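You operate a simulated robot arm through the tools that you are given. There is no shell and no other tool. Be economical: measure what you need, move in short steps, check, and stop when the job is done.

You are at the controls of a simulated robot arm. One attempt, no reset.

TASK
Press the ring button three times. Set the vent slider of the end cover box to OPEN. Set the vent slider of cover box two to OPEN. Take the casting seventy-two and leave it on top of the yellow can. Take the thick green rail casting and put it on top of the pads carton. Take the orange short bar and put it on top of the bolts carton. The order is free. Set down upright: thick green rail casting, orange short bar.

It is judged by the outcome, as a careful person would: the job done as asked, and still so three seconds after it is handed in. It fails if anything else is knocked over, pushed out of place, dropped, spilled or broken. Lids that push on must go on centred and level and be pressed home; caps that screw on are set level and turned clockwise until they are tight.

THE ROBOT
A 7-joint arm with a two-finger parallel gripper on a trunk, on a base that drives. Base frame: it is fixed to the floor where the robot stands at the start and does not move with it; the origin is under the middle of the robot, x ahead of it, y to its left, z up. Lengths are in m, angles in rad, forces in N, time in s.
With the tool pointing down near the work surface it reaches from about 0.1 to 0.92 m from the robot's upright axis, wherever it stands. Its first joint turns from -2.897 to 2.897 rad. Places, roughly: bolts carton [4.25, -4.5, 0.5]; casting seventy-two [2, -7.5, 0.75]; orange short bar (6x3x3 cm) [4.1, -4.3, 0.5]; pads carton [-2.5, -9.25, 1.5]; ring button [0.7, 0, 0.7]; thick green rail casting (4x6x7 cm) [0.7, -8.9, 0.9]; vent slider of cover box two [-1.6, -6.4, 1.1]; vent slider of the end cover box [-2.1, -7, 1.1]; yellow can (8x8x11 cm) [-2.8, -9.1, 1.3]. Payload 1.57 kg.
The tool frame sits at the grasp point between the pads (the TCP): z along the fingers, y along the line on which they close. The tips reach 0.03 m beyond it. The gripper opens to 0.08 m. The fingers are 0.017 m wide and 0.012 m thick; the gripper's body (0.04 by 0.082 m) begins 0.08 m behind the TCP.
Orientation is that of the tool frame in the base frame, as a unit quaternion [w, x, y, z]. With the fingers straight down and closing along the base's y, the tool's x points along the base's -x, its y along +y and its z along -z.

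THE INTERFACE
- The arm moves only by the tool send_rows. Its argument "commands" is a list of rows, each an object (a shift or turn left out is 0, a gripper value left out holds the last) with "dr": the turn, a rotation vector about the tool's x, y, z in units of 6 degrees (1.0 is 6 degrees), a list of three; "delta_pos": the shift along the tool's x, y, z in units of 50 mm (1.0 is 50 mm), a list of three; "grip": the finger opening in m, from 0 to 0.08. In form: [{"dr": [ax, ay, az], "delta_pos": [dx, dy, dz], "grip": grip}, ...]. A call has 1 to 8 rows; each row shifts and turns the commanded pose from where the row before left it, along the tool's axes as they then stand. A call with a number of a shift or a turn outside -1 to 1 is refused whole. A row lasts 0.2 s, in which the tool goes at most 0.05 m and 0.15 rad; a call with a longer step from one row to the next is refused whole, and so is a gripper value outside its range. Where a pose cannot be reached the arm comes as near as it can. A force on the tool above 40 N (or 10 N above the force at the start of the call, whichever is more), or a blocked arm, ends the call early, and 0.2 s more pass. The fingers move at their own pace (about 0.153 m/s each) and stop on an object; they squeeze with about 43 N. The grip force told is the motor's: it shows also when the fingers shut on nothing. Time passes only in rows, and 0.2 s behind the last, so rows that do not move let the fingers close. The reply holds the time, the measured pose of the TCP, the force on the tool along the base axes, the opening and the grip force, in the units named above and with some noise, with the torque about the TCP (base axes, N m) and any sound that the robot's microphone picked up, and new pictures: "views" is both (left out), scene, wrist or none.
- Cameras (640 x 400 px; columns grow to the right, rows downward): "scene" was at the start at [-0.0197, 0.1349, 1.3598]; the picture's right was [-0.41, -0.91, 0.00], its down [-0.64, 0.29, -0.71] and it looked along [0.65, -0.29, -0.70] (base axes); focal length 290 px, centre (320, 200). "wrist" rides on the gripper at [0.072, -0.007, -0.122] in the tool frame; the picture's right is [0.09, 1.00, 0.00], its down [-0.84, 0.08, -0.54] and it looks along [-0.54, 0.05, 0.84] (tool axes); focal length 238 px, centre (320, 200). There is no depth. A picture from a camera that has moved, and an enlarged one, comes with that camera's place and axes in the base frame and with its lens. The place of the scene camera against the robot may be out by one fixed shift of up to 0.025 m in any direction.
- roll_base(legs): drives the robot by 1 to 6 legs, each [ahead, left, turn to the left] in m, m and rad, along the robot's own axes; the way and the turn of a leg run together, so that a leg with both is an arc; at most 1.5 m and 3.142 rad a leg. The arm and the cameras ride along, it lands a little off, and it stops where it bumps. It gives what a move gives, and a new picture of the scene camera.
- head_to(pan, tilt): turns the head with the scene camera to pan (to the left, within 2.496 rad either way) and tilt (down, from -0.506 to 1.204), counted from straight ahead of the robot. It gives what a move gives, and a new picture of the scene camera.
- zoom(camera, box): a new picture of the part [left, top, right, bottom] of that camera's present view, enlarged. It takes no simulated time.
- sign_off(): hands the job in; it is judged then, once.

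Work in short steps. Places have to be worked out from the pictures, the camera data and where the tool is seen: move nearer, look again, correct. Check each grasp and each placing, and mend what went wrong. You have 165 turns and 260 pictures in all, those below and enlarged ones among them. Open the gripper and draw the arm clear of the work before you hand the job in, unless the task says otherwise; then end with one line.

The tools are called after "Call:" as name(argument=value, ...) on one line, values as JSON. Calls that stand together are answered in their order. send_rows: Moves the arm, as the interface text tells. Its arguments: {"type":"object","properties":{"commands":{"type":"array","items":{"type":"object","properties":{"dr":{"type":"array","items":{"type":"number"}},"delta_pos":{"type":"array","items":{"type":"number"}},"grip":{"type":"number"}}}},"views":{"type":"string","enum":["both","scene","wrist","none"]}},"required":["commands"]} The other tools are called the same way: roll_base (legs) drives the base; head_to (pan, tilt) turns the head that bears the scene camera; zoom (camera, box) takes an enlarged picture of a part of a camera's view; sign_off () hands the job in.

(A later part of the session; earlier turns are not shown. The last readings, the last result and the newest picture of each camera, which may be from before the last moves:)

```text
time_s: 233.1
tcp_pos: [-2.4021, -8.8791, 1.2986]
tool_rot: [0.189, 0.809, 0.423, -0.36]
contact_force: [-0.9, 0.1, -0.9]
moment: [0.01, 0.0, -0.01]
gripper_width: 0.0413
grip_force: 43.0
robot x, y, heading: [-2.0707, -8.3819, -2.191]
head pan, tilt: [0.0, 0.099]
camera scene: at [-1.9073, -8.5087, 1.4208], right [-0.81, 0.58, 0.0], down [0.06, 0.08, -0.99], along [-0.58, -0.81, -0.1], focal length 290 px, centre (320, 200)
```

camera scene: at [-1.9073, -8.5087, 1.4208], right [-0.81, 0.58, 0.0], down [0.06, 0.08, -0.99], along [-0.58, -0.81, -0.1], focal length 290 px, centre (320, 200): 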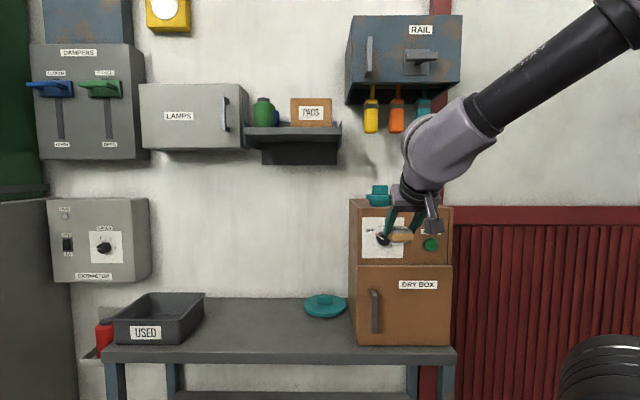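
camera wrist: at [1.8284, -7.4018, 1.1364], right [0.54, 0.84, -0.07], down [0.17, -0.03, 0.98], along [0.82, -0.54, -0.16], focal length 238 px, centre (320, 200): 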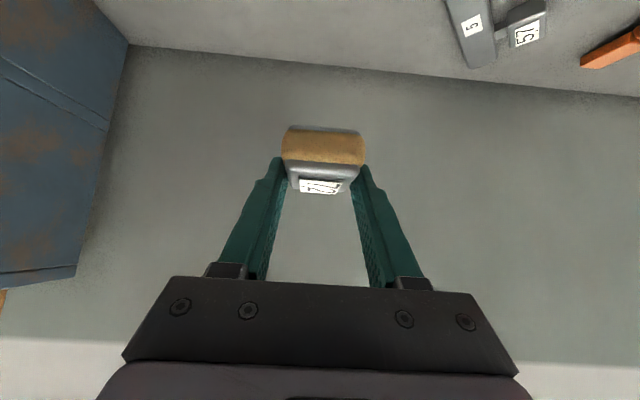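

I raise the TCP to ~1.52 at this standoff and look with the wrist camera.

Call:
send_rows(commands=[{"delta_pos": [-0.65, -0.6, -0.585]}, {"delta_pos": [-0.65, -0.6, -0.585]}, {"delta_pos": [-0.65, -0.6, -0.585]}, {"delta_pos": [-0.65, -0.6, -0.585]}, {"delta_pos": [-0.65, -0.6, -0.585]}, {"delta_pos": [0, 0, 0]}], views="both")

```text
refused: row 1 steps farther than a row can; nothing moved
```

Call:
send_rows(commands=[{"delta_pos": [-0.6, -0.4, -0.54]}, {"delta_pos": [-0.6, -0.4, -0.54]}, {"delta_pos": [-0.6, -0.4, -0.54]}, {"delta_pos": [-0.6, -0.4, -0.54]}, {"delta_pos": [-0.6, -0.4, -0.54]}, {"delta_pos": [-0.3, -0.4, -0.27]}, {"delta_pos": [0, 0, 0]}], views="both")

```text
time_s: 234.7
tcp_pos: [-2.5004, -8.8128, 1.5207]
tool_rot: [0.188, 0.81, 0.423, -0.36]
contact_force: [-0.6, -0.3, -1.3]
moment: [0.02, -0.01, 0.01]
gripper_width: 0.0408
grip_force: 42.6
robot x, y, heading: [-2.0706, -8.3815, -2.19]
head pan, tilt: [0.0, 0.099]
camera scene: at [-1.9073, -8.5087, 1.4209], right [-0.81, 0.58, 0.0], down [0.06, 0.08, -0.99], along [-0.58, -0.81, -0.1], focal length 290 px, centre (320, 200)
camera wrist: at [-2.4266, -8.6946, 1.5492], right [0.85, -0.52, -0.07], down [-0.03, -0.17, 0.98], along [-0.52, -0.84, -0.16], focal length 238 px, centre (320, 200)
```

scene: 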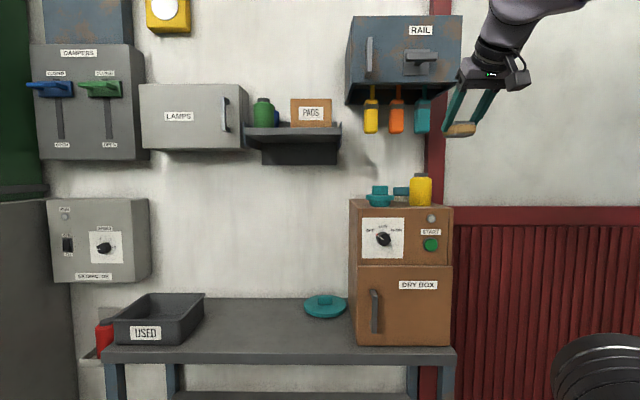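
wrist: 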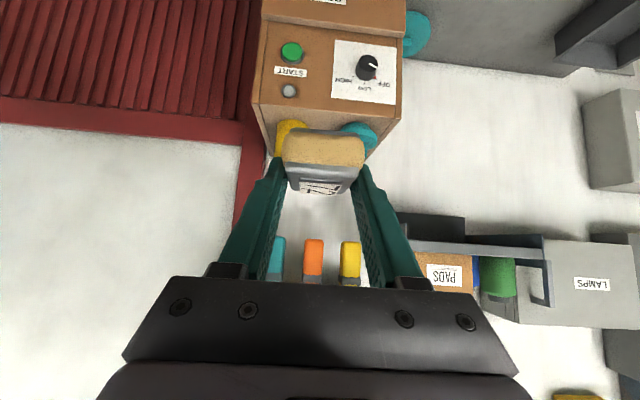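

Call:
zoom(camera="scene", box=[350, 70, 480, 220])

Call:
zoom(camera="wrist", box=[240, 90, 400, 290])

```text
2.67 times, centred on (415, 145) of scene
camera zoom: at [-1.9073, -8.5087, 1.4209], right [-0.81, 0.58, 0.0], down [0.06, 0.08, -0.99], along [-0.58, -0.81, -0.1], focal length 774 px, centre (67, 347)
```

zoom: 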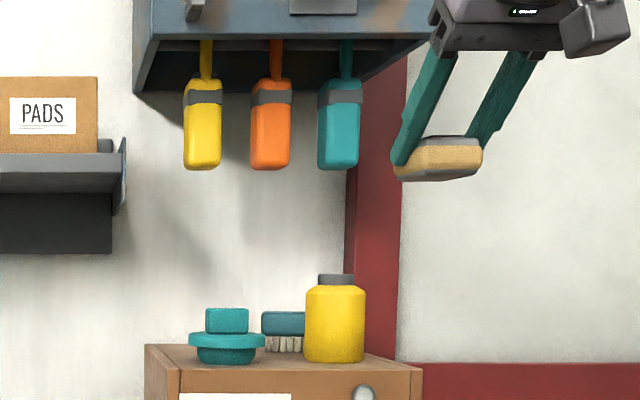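

```text
2.00 times, centred on (320, 190) of wrist
camera zoom: at [-2.4266, -8.6946, 1.5492], right [0.85, -0.52, -0.07], down [-0.03, -0.17, 0.98], along [-0.52, -0.84, -0.16], focal length 477 px, centre (320, 220)
```

zoom: 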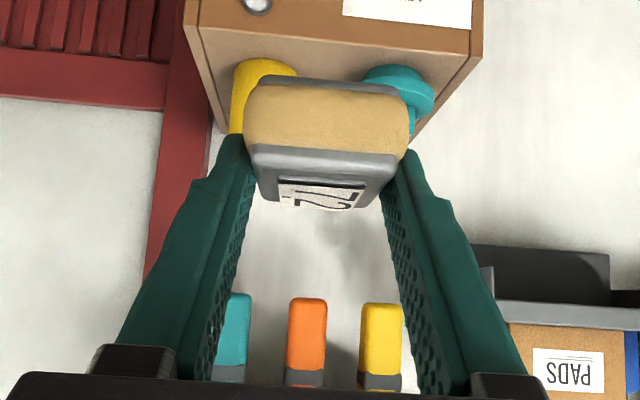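

Cap top is ~1.41, can at about (-2.796, -9.122). I shift the tool right 5 cm and drive ahead 0.25 m, then look again.

Call:
send_rows(commands=[{"delta_pos": [0, -0.5, 0]}, {"delta_pos": [0, -0.5, 0]}, {"delta_pos": [0, 0, 0]}], views="none")

Call:
roll_base(legs=[[0.25, 0, 0]])

Call:
zoom(camera="wrist", box=[200, 40, 440, 290])

```text
time_s: 235.5
tcp_pos: [-2.5408, -8.7848, 1.5207]
tool_rot: [0.188, 0.81, 0.423, -0.36]
contact_force: [0.3, -0.7, -1.5]
moment: [0.0, -0.01, 0.02]
gripper_width: 0.0413
grip_force: 43.0
robot x, y, heading: [-2.0705, -8.3816, -2.19]
head pan, tilt: [0.0, 0.099]
```

```text
time_s: 237.3
tcp_pos: [-2.6868, -8.9815, 1.5202]
tool_rot: [0.187, 0.811, 0.421, -0.36]
contact_force: [-0.7, 0.8, -1.2]
moment: [0.02, -0.01, 0.0]
gripper_width: 0.041
grip_force: 42.7
robot x, y, heading: [-2.2123, -8.583, -2.195]
head pan, tilt: [0.0, 0.099]
camera scene: at [-2.0507, -8.7091, 1.4209], right [-0.81, 0.58, 0.0], down [0.06, 0.08, -0.99], along [-0.58, -0.81, -0.1], focal length 290 px, centre (320, 200)
```

scene: 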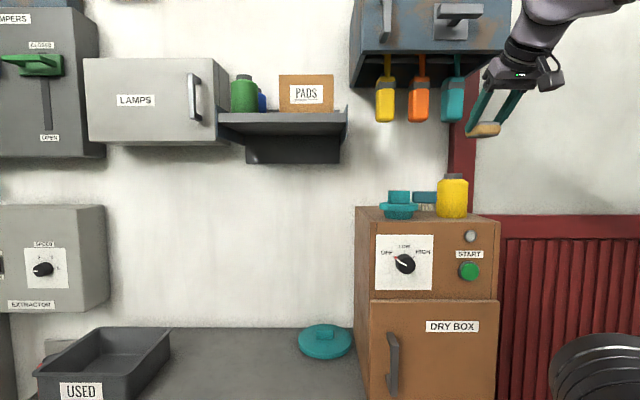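

```text
1.60 times, centred on (320, 165) of wrist
camera zoom: at [-2.6111, -8.8634, 1.5485], right [0.85, -0.52, -0.07], down [-0.03, -0.17, 0.98], along [-0.53, -0.83, -0.16], focal length 381 px, centre (320, 256)
```

zoom: 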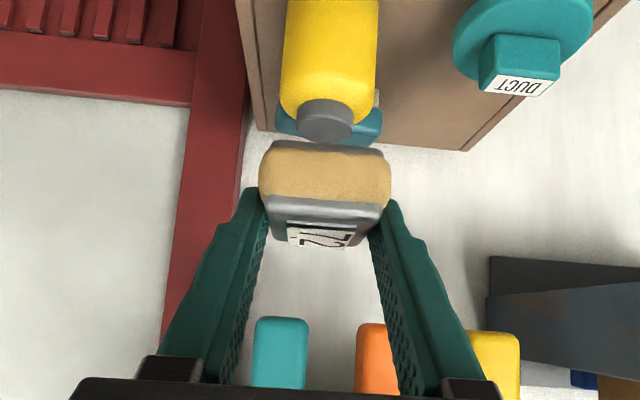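

Cap at ≈(-2.771, -9.111), top ≈1.39-1.41. I lower to z 1.475 and advance 11 cm, then check.

Call:
send_rows(commands=[{"delta_pos": [0.67, 0, 0.6]}, {"delta_pos": [-0.49, 0, 0.545]}, {"delta_pos": [-0.49, 0, 0.545]}, {"delta_pos": [-0.49, 0, 0.545]}, {"delta_pos": [0, 0, 0]}], views="both")

Call:
zoom(camera="scene", box=[380, 70, 540, 230])

```text
time_s: 238.5
tcp_pos: [-2.7493, -9.0697, 1.4766]
tool_rot: [0.187, 0.811, 0.422, -0.36]
contact_force: [0.7, 1.2, -1.3]
moment: [-0.01, 0.01, -0.02]
gripper_width: 0.0413
grip_force: 43.0
robot x, y, heading: [-2.2127, -8.5868, -2.188]
head pan, tilt: [0.0, 0.099]
camera scene: at [-2.0505, -8.7089, 1.4209], right [-0.81, 0.58, 0.0], down [0.06, 0.08, -1.0], along [-0.58, -0.81, -0.1], focal length 290 px, centre (320, 200)
camera wrist: at [-2.6745, -8.9517, 1.505], right [0.85, -0.52, -0.07], down [-0.03, -0.17, 0.98], along [-0.53, -0.83, -0.16], focal length 238 px, centre (320, 200)
```

scene: 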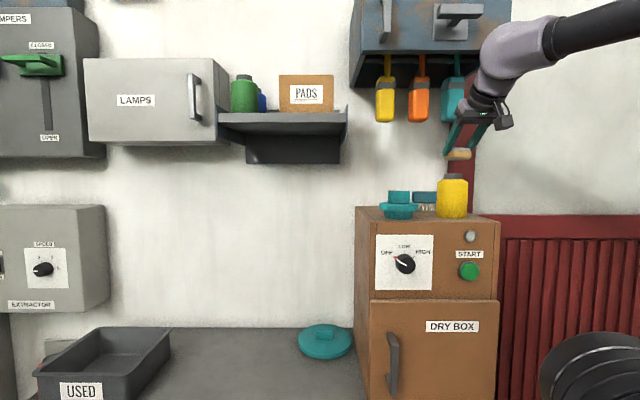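
wrist: 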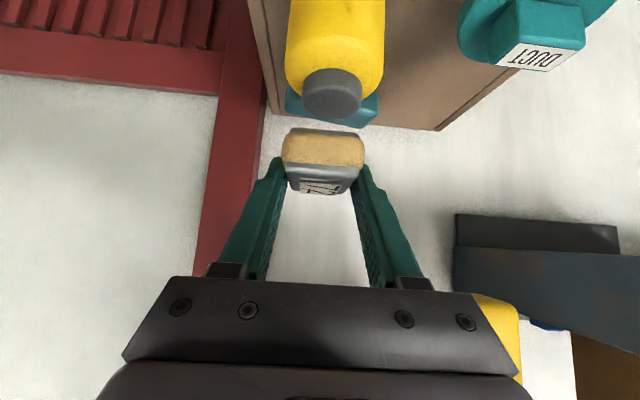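

```text
2.50 times, centred on (460, 150) of scene
camera zoom: at [-2.0505, -8.7089, 1.4209], right [-0.81, 0.58, 0.0], down [0.06, 0.08, -1.0], along [-0.58, -0.81, -0.1], focal length 726 px, centre (-30, 325)
```

zoom: 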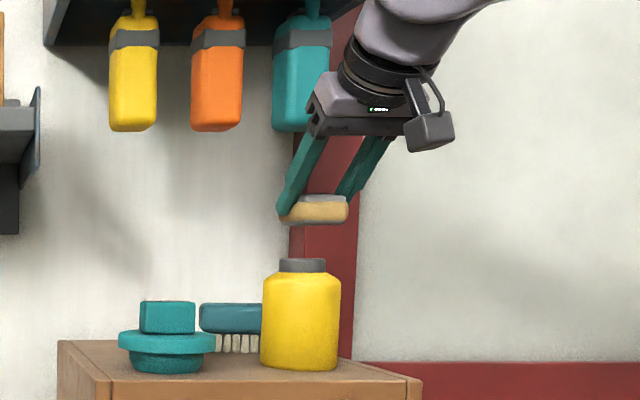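

Lateral offset is ~5 mm; I advance 3.5 cm more and recheck.

Call:
send_rows(commands=[{"delta_pos": [-0.235, 0.05, 0.26]}, {"delta_pos": [-0.235, 0.05, 0.26]}, {"delta_pos": [0, 0, 0]}], views="both")

Call:
zoom(camera="wrist", box=[240, 20, 400, 220])

Call:
zoom(camera="scene", box=[380, 70, 540, 230])

```text
time_s: 239.3
tcp_pos: [-2.7653, -9.1014, 1.4771]
tool_rot: [0.187, 0.811, 0.421, -0.36]
contact_force: [0.1, -0.3, -0.7]
moment: [0.02, -0.02, -0.01]
gripper_width: 0.0414
grip_force: 43.1
robot x, y, heading: [-2.2136, -8.582, -2.195]
head pan, tilt: [0.0, 0.099]
camera scene: at [-2.0506, -8.709, 1.4209], right [-0.81, 0.58, 0.0], down [0.06, 0.08, -1.0], along [-0.58, -0.81, -0.1], focal length 290 px, centre (320, 200)
camera wrist: at [-2.691, -8.9833, 1.505], right [0.85, -0.52, -0.07], down [-0.03, -0.17, 0.98], along [-0.53, -0.83, -0.16], focal length 238 px, centre (320, 200)
```

scene: 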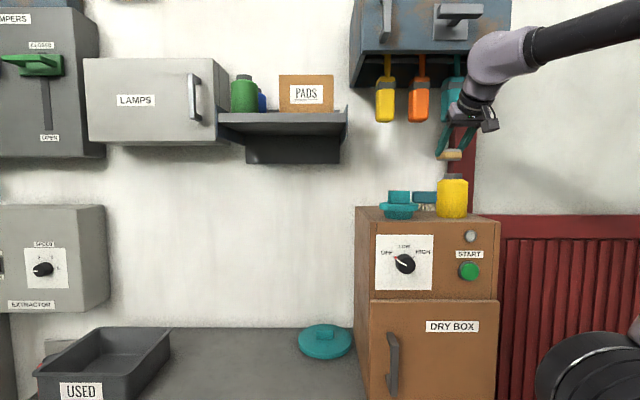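
wrist: 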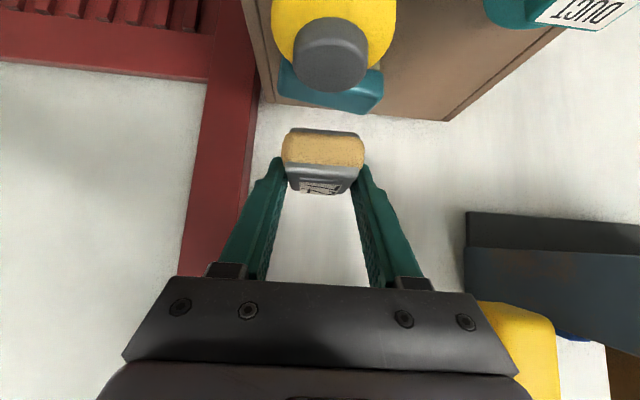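

```text
2.00 times, centred on (320, 120) of wrist
camera zoom: at [-2.691, -8.9833, 1.505], right [0.85, -0.52, -0.07], down [-0.03, -0.17, 0.98], along [-0.53, -0.83, -0.16], focal length 477 px, centre (320, 360)
```

zoom: 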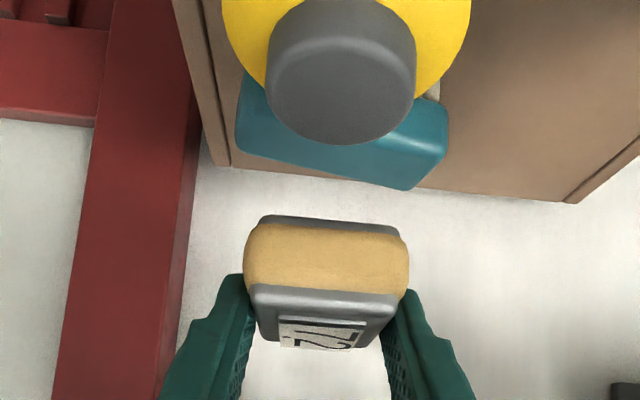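

```text
2.50 times, centred on (460, 150) of scene
camera zoom: at [-2.0506, -8.709, 1.4209], right [-0.81, 0.58, 0.0], down [0.06, 0.08, -1.0], along [-0.58, -0.81, -0.1], focal length 726 px, centre (-30, 325)
```

zoom: 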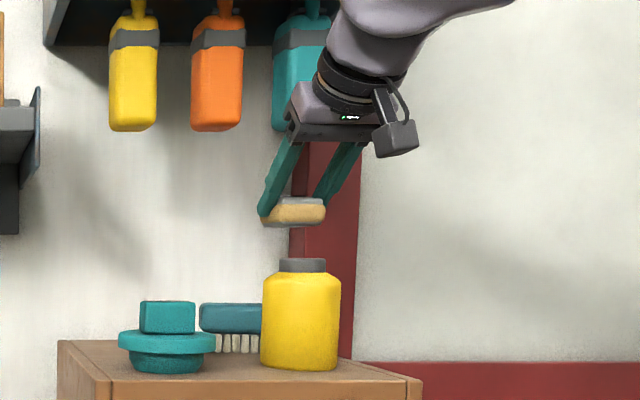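

Casting is ~1 cm past the cap centre; I back 0.9 cm, then descend slowly to contact.

Call:
send_rows(commands=[{"delta_pos": [0.12, 0.02, -0.134]}, {"delta_pos": [0.22, 0, 0.2]}, {"delta_pos": [0.15, 0, 0.134]}, {"delta_pos": [0, 0, 0]}], views="both")

Call:
zoom(camera="scene", box=[410, 110, 510, 220])

```text
time_s: 240.3
tcp_pos: [-2.7598, -9.0952, 1.4504]
tool_rot: [0.187, 0.811, 0.421, -0.359]
contact_force: [0.4, 0.5, -1.1]
moment: [0.02, 0.01, 0.0]
gripper_width: 0.0411
grip_force: 43.1
robot x, y, heading: [-2.2162, -8.5836, -2.192]
head pan, tilt: [0.0, 0.099]
camera scene: at [-2.0507, -8.7091, 1.4209], right [-0.81, 0.58, 0.0], down [0.06, 0.08, -0.99], along [-0.58, -0.81, -0.1], focal length 290 px, centre (320, 200)
camera wrist: at [-2.6847, -8.9778, 1.4784], right [0.85, -0.52, -0.07], down [-0.03, -0.17, 0.98], along [-0.53, -0.83, -0.16], focal length 238 px, centre (320, 200)
```

scene: 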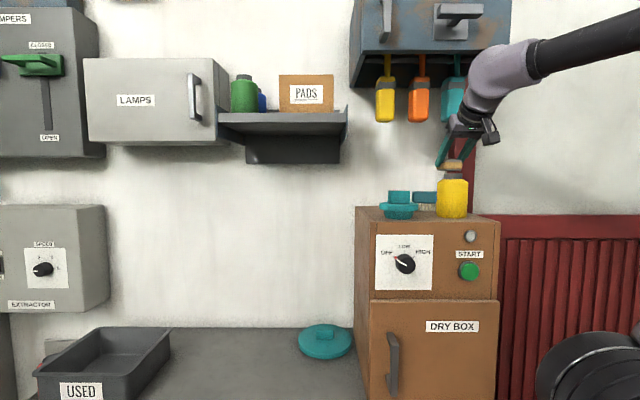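
wrist: 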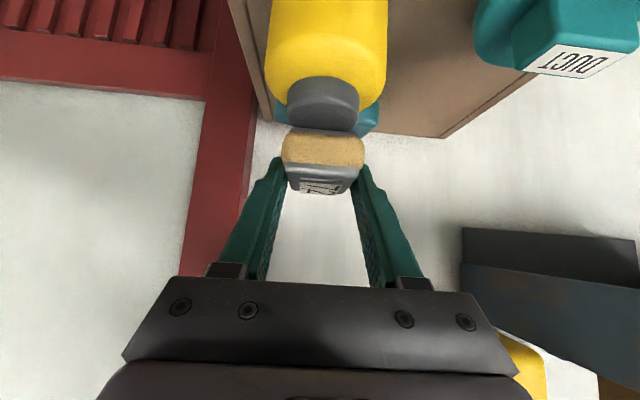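

```text
3.64 times, centred on (460, 165) of scene
camera zoom: at [-2.0507, -8.7091, 1.4209], right [-0.81, 0.58, 0.0], down [0.06, 0.08, -0.99], along [-0.58, -0.81, -0.1], focal length 1056 px, centre (-189, 327)
```

zoom: 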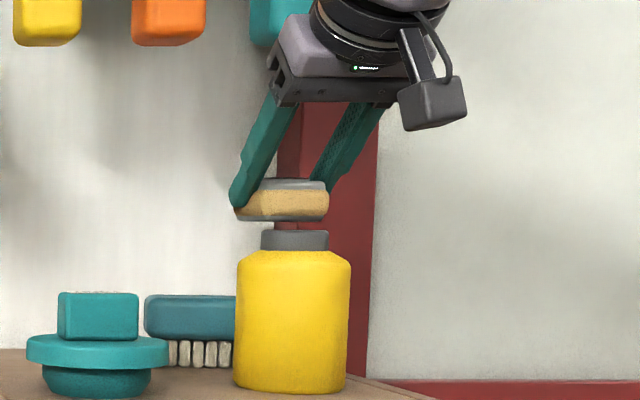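

Gap is ~8 mm. I back 4 mm and descend in small steps until contact.

Call:
send_rows(commands=[{"delta_pos": [0.054, 0, -0.06]}, {"delta_pos": [0.09, 0, 0.08]}, {"delta_pos": [0.045, 0, 0.04]}, {"delta_pos": [0, 0, 0]}], views="none")

```text
time_s: 241.3
tcp_pos: [-2.7562, -9.0923, 1.4418]
tool_rot: [0.187, 0.811, 0.42, -0.362]
contact_force: [-3.3, -2.8, 35.1]
moment: [0.03, 0.07, 0.0]
gripper_width: 0.0414
grip_force: 42.5
robot x, y, heading: [-2.2157, -8.5852, -2.193]
head pan, tilt: [0.0, 0.099]
```

Firm contact (35 N). I relieve 1.5 mm and inspect before releasing.

Call:
send_rows(commands=[{"delta_pos": [-0.022, 0, -0.02]}, {"delta_pos": [0, 0, 0]}], views="none")

Call:
zoom(camera="scene", box=[410, 110, 510, 220])

Call:
zoom(camera="wrist", box=[220, 40, 420, 240])

```text
time_s: 241.9
tcp_pos: [-2.7567, -9.0929, 1.4434]
tool_rot: [0.188, 0.81, 0.422, -0.361]
contact_force: [-2.9, -5.0, 30.2]
moment: [-0.32, 0.19, 0.02]
gripper_width: 0.0409
grip_force: 43.8
robot x, y, heading: [-2.2165, -8.5832, -2.195]
head pan, tilt: [0.0, 0.099]
```

```text
3.64 times, centred on (460, 165) of scene
camera zoom: at [-2.0501, -8.7087, 1.4208], right [-0.81, 0.58, 0.0], down [0.06, 0.08, -1.0], along [-0.58, -0.81, -0.1], focal length 1056 px, centre (-189, 327)
```

zoom: 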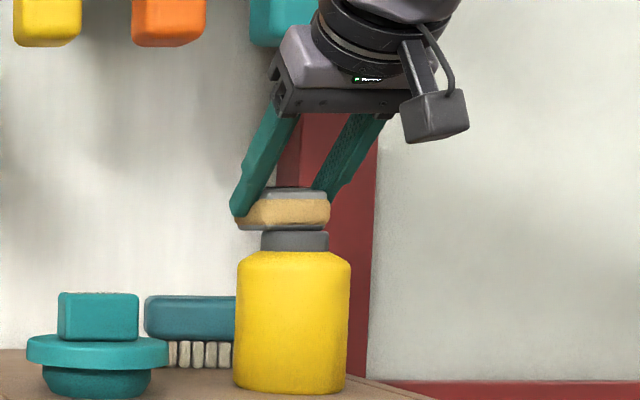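

```text
2.00 times, centred on (320, 140) of wrist
camera zoom: at [-2.681, -8.9745, 1.4714], right [0.85, -0.52, -0.07], down [-0.03, -0.17, 0.98], along [-0.53, -0.83, -0.16], focal length 477 px, centre (320, 320)
```

zoom: 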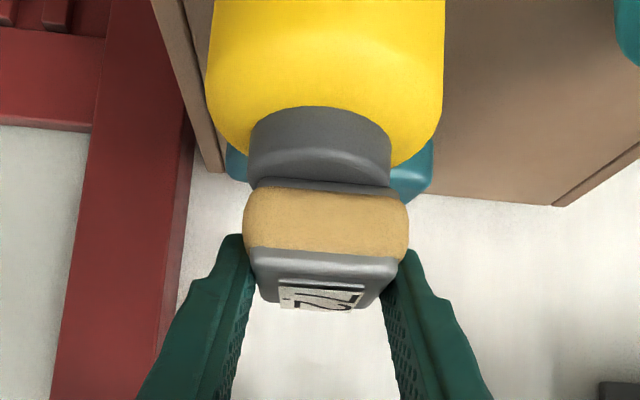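

The casting sits over the cap, roughly centred. I relieve a bit more, then open moderately and check.

Call:
send_rows(commands=[{"delta_pos": [-0.03, 0, -0.027]}, {"delta_pos": [0, 0, 0]}, {"grip": 0.056}, {"delta_pos": [0, 0, 0]}], views="wrist")

Call:
zoom(camera="scene", box=[410, 110, 510, 220])

```text
time_s: 242.9
tcp_pos: [-2.7565, -9.092, 1.4436]
tool_rot: [0.187, 0.811, 0.422, -0.359]
contact_force: [-0.9, -0.1, 0.0]
moment: [0.01, 0.04, 0.06]
gripper_width: 0.0561
grip_force: 0.1
robot x, y, heading: [-2.2158, -8.5786, -2.189]
head pan, tilt: [0.0, 0.099]
camera wrist: at [-2.6814, -8.9745, 1.4725], right [0.85, -0.52, -0.07], down [-0.03, -0.18, 0.98], along [-0.53, -0.83, -0.16], focal length 238 px, centre (320, 200)
```

wrist: 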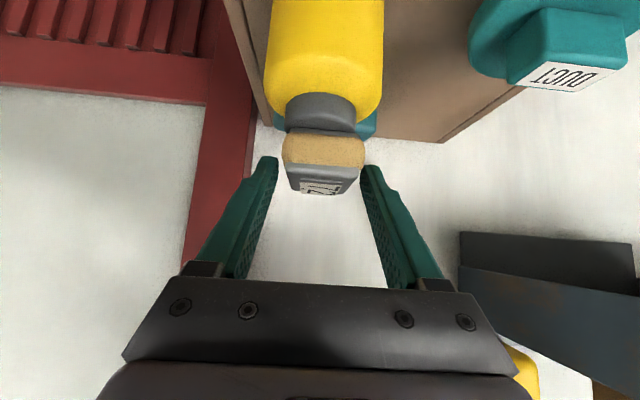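

```text
3.64 times, centred on (460, 165) of scene
camera zoom: at [-2.0506, -8.709, 1.4209], right [-0.81, 0.58, 0.0], down [0.06, 0.08, -1.0], along [-0.58, -0.81, -0.1], focal length 1056 px, centre (-189, 327)
```

zoom: 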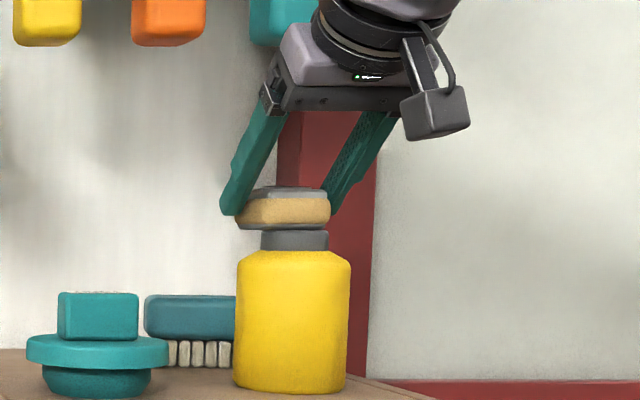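

The casting stays put. I open to 0.075 and retreat horizontally.

Call:
send_rows(commands=[{"grip": 0.075}, {"delta_pos": [0, 0, 0]}, {"delta_pos": [0.3, 0, -0.33]}, {"delta_pos": [0.6, 0, -0.67]}, {"delta_pos": [0.6, 0, -0.67]}, {"delta_pos": [0.6, 0, -0.67]}, {"delta_pos": [0, 0, 0]}], views="none")

Call:
zoom(camera="scene", box=[380, 110, 540, 220])

Call:
zoom(camera="wrist", box=[160, 0, 480, 260])

```text
time_s: 244.5
tcp_pos: [-2.6647, -8.965, 1.4459]
tool_rot: [0.187, 0.811, 0.421, -0.36]
contact_force: [-1.4, -1.4, 0.0]
moment: [0.0, -0.01, -0.01]
gripper_width: 0.0749
grip_force: 0.0
robot x, y, heading: [-2.2155, -8.5811, -2.194]
head pan, tilt: [0.0, 0.099]
```

```text
3.64 times, centred on (460, 165) of scene
camera zoom: at [-2.0507, -8.7092, 1.4209], right [-0.81, 0.58, 0.0], down [0.06, 0.08, -0.99], along [-0.58, -0.81, -0.1], focal length 1056 px, centre (-189, 327)
```

zoom: 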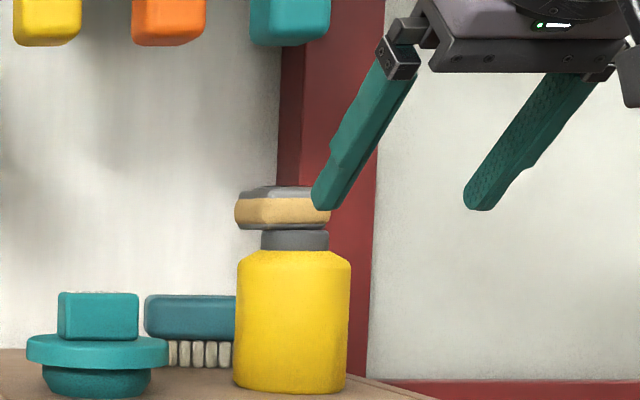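

```text
1.54 times, centred on (320, 130) of wrist
camera zoom: at [-2.591, -8.847, 1.4742], right [0.85, -0.52, -0.07], down [-0.03, -0.17, 0.98], along [-0.53, -0.83, -0.16], focal length 367 px, centre (320, 308)
```

zoom: 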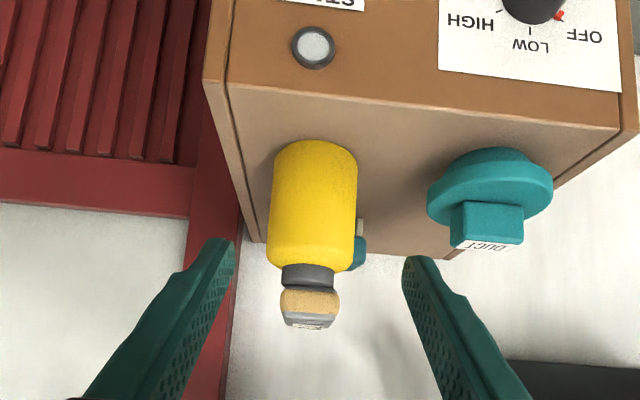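

Casting 72 is placed and stable on the can. Next the vent sliders: I back out, shift left, and turn to face the cover boxes.

Call:
roll_base(legs=[[-1.2, 0, 0], [0, 0.9, 0], [0, 0, -1.57]])

Call:
head_to(pan=0.0, tilt=0.35)

```text
time_s: 258.5
tcp_pos: [-1.1982, -7.7113, 1.4464]
tool_rot: [-0.12, 0.873, -0.271, -0.388]
contact_force: [0.4, -0.2, -0.3]
moment: [0.0, -0.01, 0.0]
gripper_width: 0.0752
grip_force: 0.0
robot x, y, heading: [-0.8163, -8.1574, 2.531]
head pan, tilt: [0.0, 0.099]
camera scene: at [-0.9088, -8.3397, 1.4209], right [0.57, 0.82, 0.0], down [0.08, -0.06, -1.0], along [-0.81, 0.57, -0.1], focal length 290 px, centre (320, 200)
```

scene: 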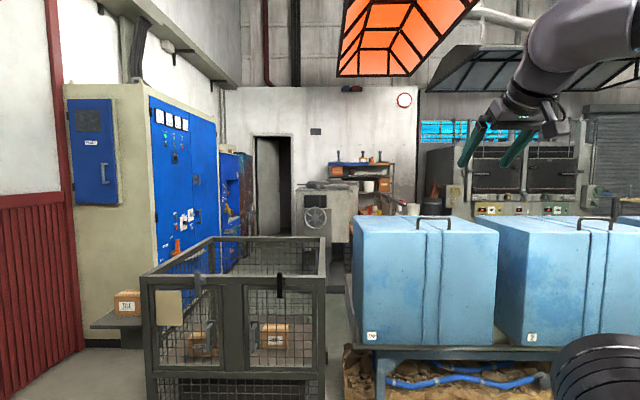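

```text
time_s: 259.3
tcp_pos: [-1.1983, -7.7123, 1.4458]
tool_rot: [-0.12, 0.873, -0.27, -0.388]
contact_force: [-0.1, 0.4, 0.1]
moment: [-0.02, 0.03, 0.0]
gripper_width: 0.0748
grip_force: 0.0
robot x, y, heading: [-0.8136, -8.1605, 2.529]
head pan, tilt: [0.0, 0.351]
camera scene: at [-0.9097, -8.3391, 1.3976], right [0.57, 0.82, 0.0], down [0.28, -0.2, -0.94], along [-0.77, 0.54, -0.34], focal length 290 px, centre (320, 200)
```

scene: 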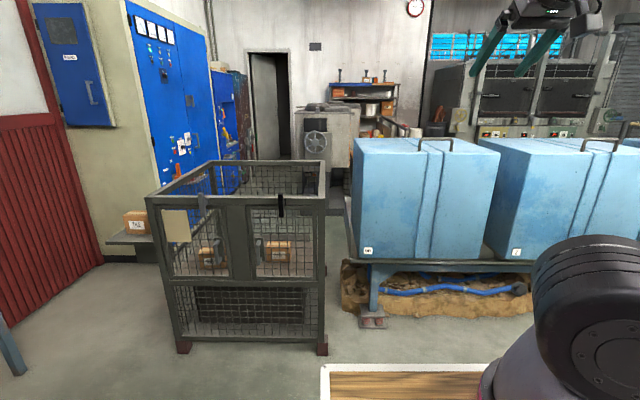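

Call:
zoom(camera="scene", box=[340, 120, 500, 270])

Call:
zoom(camera="scene", box=[480, 120, 640, 270])

```text
2.67 times, centred on (420, 195) of scene
camera zoom: at [-0.9097, -8.3391, 1.3976], right [0.57, 0.82, 0.0], down [0.28, -0.2, -0.94], along [-0.77, 0.54, -0.34], focal length 774 px, centre (53, 213)
```

zoom: 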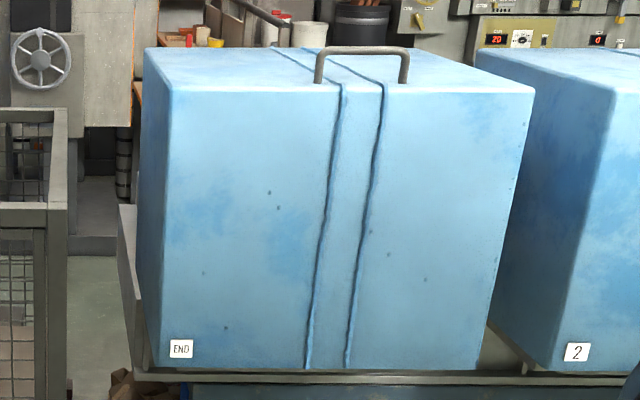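

```text
2.67 times, centred on (560, 195) of scene
camera zoom: at [-0.9097, -8.3391, 1.3976], right [0.57, 0.82, 0.0], down [0.28, -0.2, -0.94], along [-0.77, 0.54, -0.34], focal length 774 px, centre (-320, 213)
```

zoom: 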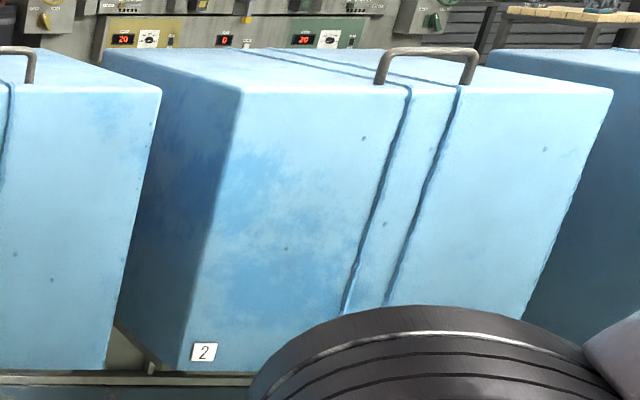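

END and 2 boxes identified; sliders should be on their tops (z≈1.1). I drive in so the wrist camera can look down on the END box.

Call:
roll_base(legs=[[0, -0.28, -0.02], [0.75, 0, 0]])

Call:
send_rows(commands=[{"grip": 0}, {"delta_pos": [0, 0, 0]}], views="wrist")

```text
time_s: 264.9
tcp_pos: [-1.6439, -7.0315, 1.4459]
tool_rot: [-0.123, 0.871, -0.277, -0.386]
contact_force: [0.3, 0.2, 0.8]
moment: [-0.01, -0.05, -0.02]
gripper_width: 0.0749
grip_force: 0.0
robot x, y, heading: [-1.2645, -7.4836, 2.512]
head pan, tilt: [0.0, 0.351]
camera scene: at [-1.3635, -7.6634, 1.3975], right [0.59, 0.81, 0.0], down [0.28, -0.2, -0.94], along [-0.76, 0.55, -0.34], focal length 290 px, centre (320, 200)
```

scene: 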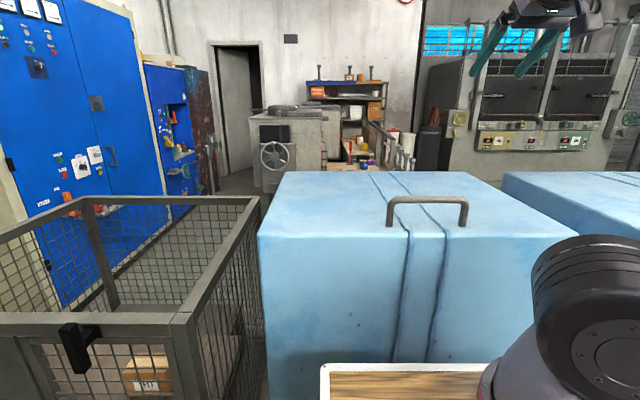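

```text
time_s: 265.5
tcp_pos: [-1.6437, -7.0315, 1.4456]
tool_rot: [-0.123, 0.871, -0.277, -0.387]
contact_force: [0.4, -0.5, 0.9]
moment: [0.0, -0.01, -0.06]
gripper_width: 0.0
grip_force: 21.4
robot x, y, heading: [-1.2613, -7.4839, 2.516]
head pan, tilt: [0.0, 0.351]
camera wrist: at [-1.526, -7.1062, 1.4743], right [-0.53, -0.85, -0.07], down [-0.17, 0.03, 0.98], along [-0.83, 0.53, -0.16], focal length 238 px, centre (320, 200)
```

wrist: 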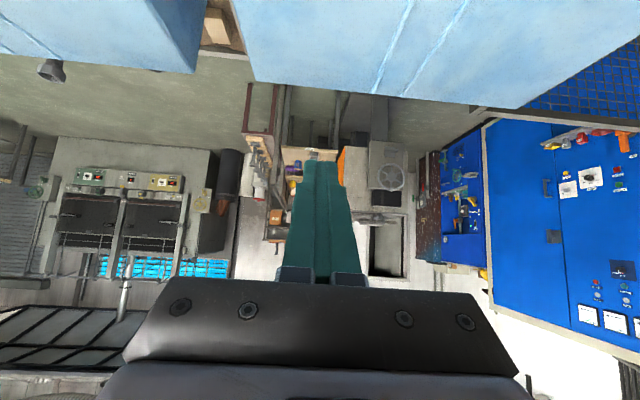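

Call:
zoom(camera="scene", box=[240, 150, 520, 360])

Call:
zoom(camera="wrist", box=[180, 0, 640, 120])

```text
1.90 times, centred on (380, 255) of scene
camera zoom: at [-1.3635, -7.6635, 1.3975], right [0.59, 0.81, 0.0], down [0.28, -0.2, -0.94], along [-0.76, 0.55, -0.34], focal length 553 px, centre (206, 95)
```

zoom: 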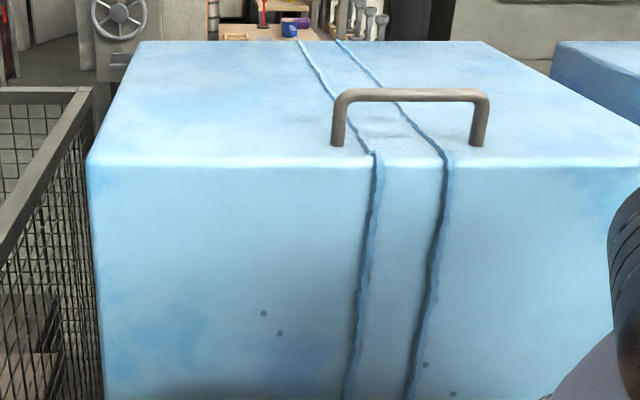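

```text
1.39 times, centred on (410, 60) of wrist
camera zoom: at [-1.526, -7.1062, 1.4743], right [-0.53, -0.85, -0.07], down [-0.17, 0.03, 0.98], along [-0.83, 0.53, -0.16], focal length 332 px, centre (195, 395)
```

zoom: 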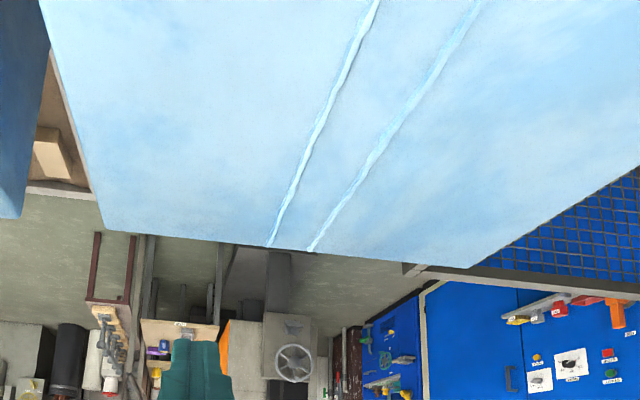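

The box tops (z≈1.15, u 2.48–2.95, END w 6.5–7.1) have no slider, so given the rough coordinates the sliders are on the back faces (facing −u). I back off and look for a way round.

Call:
roll_base(legs=[[-0.5, 0, 0]])

Call:
head_to(pan=-0.9, tilt=0.25)

Call:
head_to(pan=0.75, tilt=0.4)

```text
time_s: 268.5
tcp_pos: [-1.2434, -7.3252, 1.4448]
tool_rot: [-0.121, 0.872, -0.273, -0.387]
contact_force: [0.7, -0.5, 0.1]
moment: [0.02, -0.02, 0.01]
gripper_width: 0.0
grip_force: 20.7
robot x, y, heading: [-0.8573, -7.774, 2.522]
head pan, tilt: [0.0, 0.351]
camera scene: at [-0.9575, -7.9546, 1.3975], right [0.58, 0.82, 0.0], down [0.28, -0.2, -0.94], along [-0.77, 0.54, -0.34], focal length 290 px, centre (320, 200)
```

scene: 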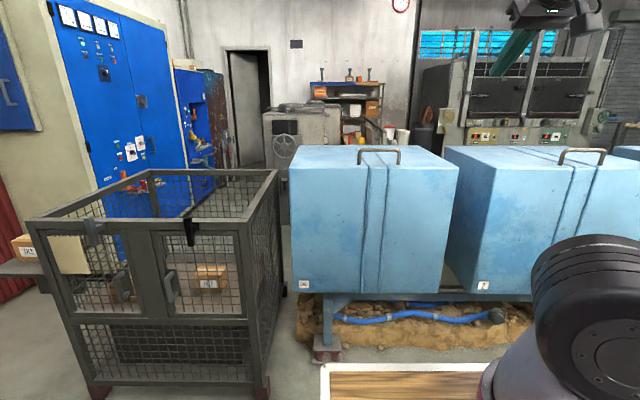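

```text
time_s: 269.7
tcp_pos: [-1.2427, -7.3252, 1.4454]
tool_rot: [-0.121, 0.872, -0.273, -0.387]
contact_force: [0.4, 0.2, 0.8]
moment: [0.02, -0.01, -0.01]
gripper_width: 0.0001
grip_force: 21.2
robot x, y, heading: [-0.8583, -7.7731, 2.528]
head pan, tilt: [-0.901, 0.25]
camera scene: at [-0.8866, -7.9152, 1.4069], right [1.0, 0.05, 0.0], down [0.01, -0.25, -0.97], along [-0.05, 0.97, -0.25], focal length 290 px, centre (320, 200)
```

scene: 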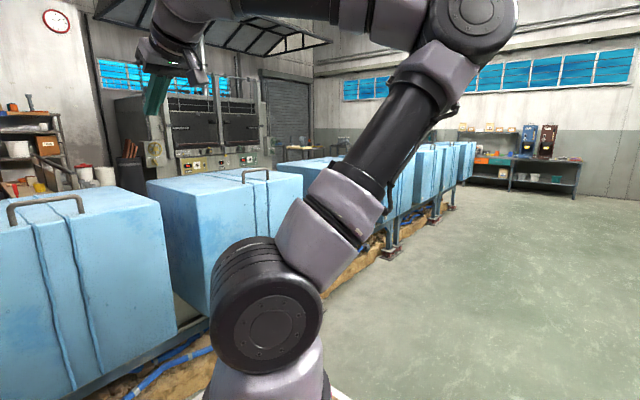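

```text
time_s: 271.4
tcp_pos: [-1.2436, -7.3262, 1.446]
tool_rot: [-0.121, 0.872, -0.273, -0.387]
contact_force: [-0.4, 0.2, -0.7]
moment: [0.0, -0.03, -0.02]
gripper_width: 0.0001
grip_force: 21.2
robot x, y, heading: [-0.8626, -7.7735, 2.523]
head pan, tilt: [0.75, 0.4]
camera scene: at [-0.9735, -8.0207, 1.393], right [-0.13, 0.99, 0.0], down [0.39, 0.05, -0.92], along [-0.91, -0.12, -0.39], focal length 290 px, centre (320, 200)
```

scene: 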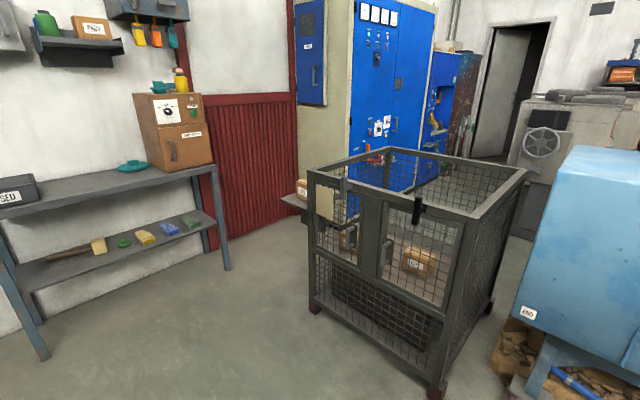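

The row of boxes ends at about w≈1.5, so I can go round behind it. I turn and drive along the aisle to w≈0.6.

Call:
roll_base(legs=[[0, 0, -1.586], [1.45, 0, 0], [1.45, 0, 0], [1.45, 0, 0], [1.45, 0, 0], [0.4, 0, 0]])

Call:
roll_base(legs=[[0, 0, 1.571]])

Call:
head_to(pan=0.4, tilt=0.3)

```text
time_s: 305.1
tcp_pos: [3.0226, -2.1624, 1.4461]
tool_rot: [0.357, -0.435, 0.804, 0.193]
contact_force: [-0.3, -0.1, 0.4]
moment: [0.01, -0.01, 0.03]
gripper_width: 0.0
grip_force: 21.2
robot x, y, heading: [2.5828, -2.5588, 0.982]
head pan, tilt: [0.75, 0.4]
camera scene: at [2.3629, -2.4671, 1.393], right [0.99, 0.16, 0.0], down [0.06, -0.38, -0.92], along [-0.15, 0.91, -0.39], focal length 290 px, centre (320, 200)
```

scene: 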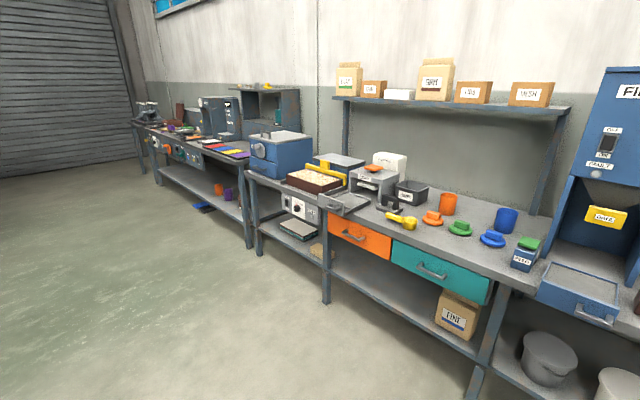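

```text
time_s: 309.3
tcp_pos: [2.1806, -2.1299, 1.4459]
tool_rot: [-0.111, 0.879, -0.251, -0.391]
contact_force: [0.1, 0.5, 0.3]
moment: [-0.01, 0.01, -0.02]
gripper_width: 0.0001
grip_force: 20.9
robot x, y, heading: [2.5868, -2.5556, 2.575]
head pan, tilt: [0.75, 0.4]
camera scene: at [2.4822, -2.8117, 1.3929], right [-0.18, 0.98, 0.0], down [0.38, 0.07, -0.92], along [-0.91, -0.17, -0.39], focal length 290 px, centre (320, 200)
```

scene: 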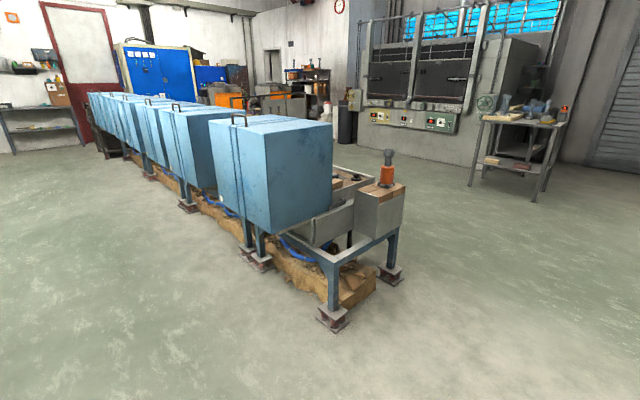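

```text
time_s: 310.2
tcp_pos: [2.1784, -2.1293, 1.4451]
tool_rot: [-0.111, 0.879, -0.25, -0.39]
contact_force: [0.5, -0.1, -0.2]
moment: [-0.01, -0.05, -0.03]
gripper_width: 0.0
grip_force: 21.2
robot x, y, heading: [2.588, -2.5564, 2.578]
head pan, tilt: [0.4, 0.3]
camera scene: at [2.4812, -2.7793, 1.4022], right [0.17, 0.99, 0.0], down [0.29, -0.05, -0.96], along [-0.94, 0.16, -0.3], focal length 290 px, centre (320, 200)
```

scene: 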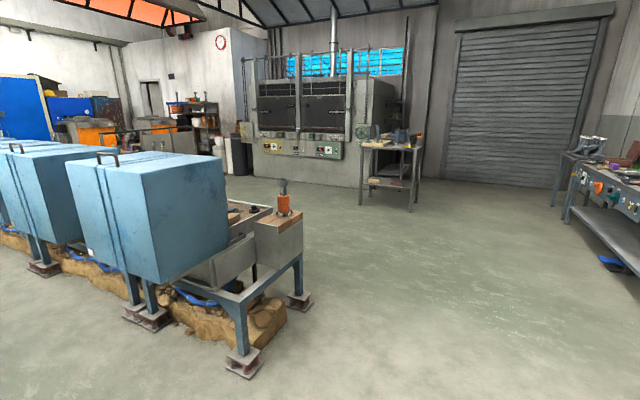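

Wide corridor behind the row. I drive across to u≈1.5, then along behind the boxes to w≈5.9.

Call:
roll_base(legs=[[0, 0, -0.07], [1.4, 0, 0], [0.75, 0, 0], [0, 0, 1.571]])

Call:
head_to(pan=0.2, tilt=0.3)

```text
time_s: 325.1
tcp_pos: [0.4005, -1.6216, 1.4466]
tool_rot: [0.178, 0.821, 0.402, -0.365]
contact_force: [1.2, -1.4, -0.4]
moment: [0.0, 0.01, 0.01]
gripper_width: 0.0001
grip_force: 20.8
robot x, y, heading: [0.874, -1.2603, -2.241]
head pan, tilt: [0.4, 0.3]
camera scene: at [1.0612, -1.4106, 1.4022], right [-0.96, 0.27, 0.0], down [0.08, 0.28, -0.96], along [-0.26, -0.92, -0.3], focal length 290 px, centre (320, 200)
```

scene: 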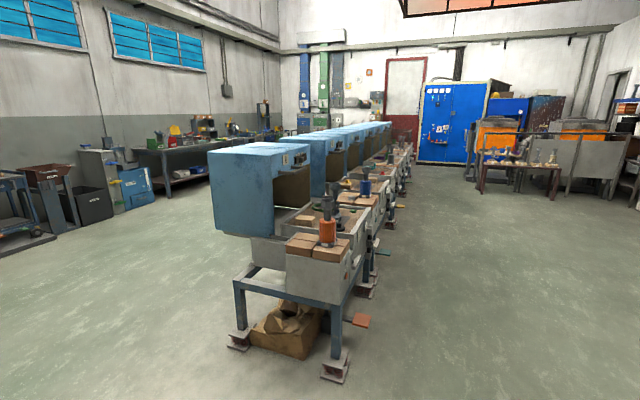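

```text
time_s: 325.8
tcp_pos: [0.4015, -1.6202, 1.4452]
tool_rot: [0.179, 0.821, 0.402, -0.364]
contact_force: [-0.3, 0.5, 0.1]
moment: [0.0, -0.04, 0.02]
gripper_width: 0.0
grip_force: 21.4
robot x, y, heading: [0.8703, -1.2588, -2.237]
head pan, tilt: [0.201, 0.3]
camera scene: at [1.0439, -1.4039, 1.4022], right [-0.89, 0.45, 0.0], down [0.13, 0.26, -0.96], along [-0.43, -0.85, -0.3], focal length 290 px, centre (320, 200)
```

scene: 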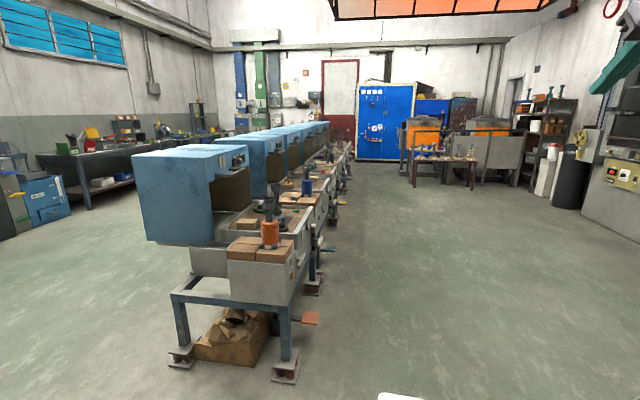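

The sliders are on this side (black devices at the upper edge of each cover). I drive along behind the row to w≈6.1 and turn to face box two.

Call:
roll_base(legs=[[0, 0, 0.034], [1.45, 0, 0], [1.45, 0, 0], [1.45, 0, 0], [1.0, 0, 0]])

Call:
head_to(pan=0.6, tilt=0.3)

```text
time_s: 351.9
tcp_pos: [-2.6126, -6.069, 1.446]
tool_rot: [0.193, 0.804, 0.433, -0.358]
contact_force: [1.0, 0.5, 0.3]
moment: [-0.04, 0.0, -0.01]
gripper_width: 0.0
grip_force: 20.9
robot x, y, heading: [-2.1746, -5.6746, -2.168]
head pan, tilt: [0.201, 0.3]
camera scene: at [-1.9902, -5.8063, 1.4022], right [-0.92, 0.38, 0.0], down [0.11, 0.27, -0.96], along [-0.37, -0.88, -0.3], focal length 290 px, centre (320, 200)
```

scene: 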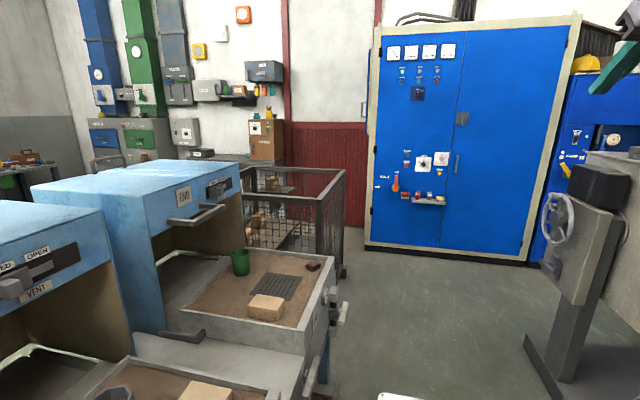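

```text
time_s: 352.7
tcp_pos: [-2.6124, -6.0701, 1.445]
tool_rot: [0.193, 0.804, 0.434, -0.357]
contact_force: [-0.1, -0.3, 1.0]
moment: [-0.01, 0.01, -0.01]
gripper_width: 0.0
grip_force: 20.8
robot x, y, heading: [-2.1693, -5.6763, -2.168]
head pan, tilt: [0.6, 0.3]
camera scene: at [-1.9539, -5.8134, 1.4022], right [-1.0, -0.01, 0.0], down [0.0, 0.3, -0.96], along [0.01, -0.96, -0.3], focal length 290 px, centre (320, 200)
```

scene: 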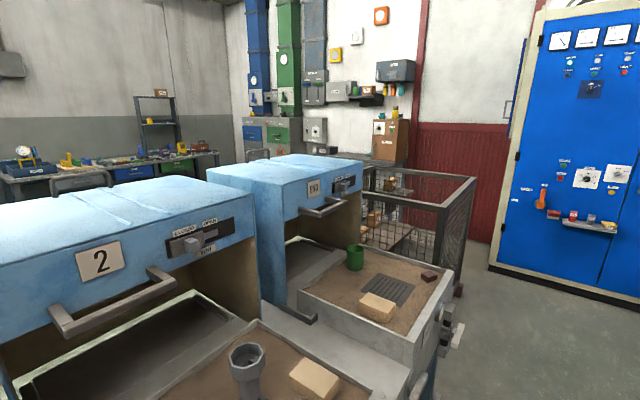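

Call:
zoom(camera="scene", box=[150, 160, 390, 300])

```text
2.67 times, centred on (270, 230) of scene
camera zoom: at [-1.9539, -5.8134, 1.4022], right [-1.0, -0.01, 0.0], down [0.0, 0.3, -0.96], along [0.01, -0.96, -0.3], focal length 774 px, centre (453, 120)
```

zoom: 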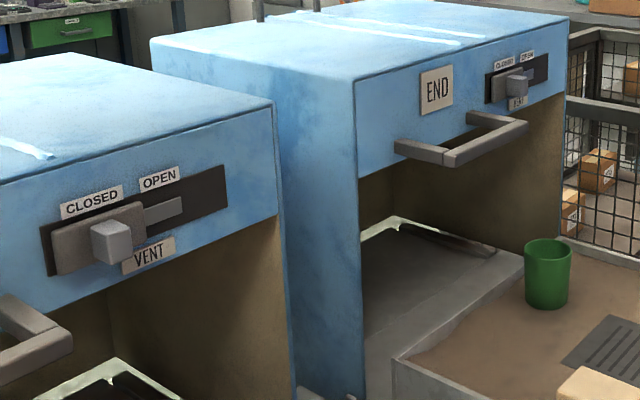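

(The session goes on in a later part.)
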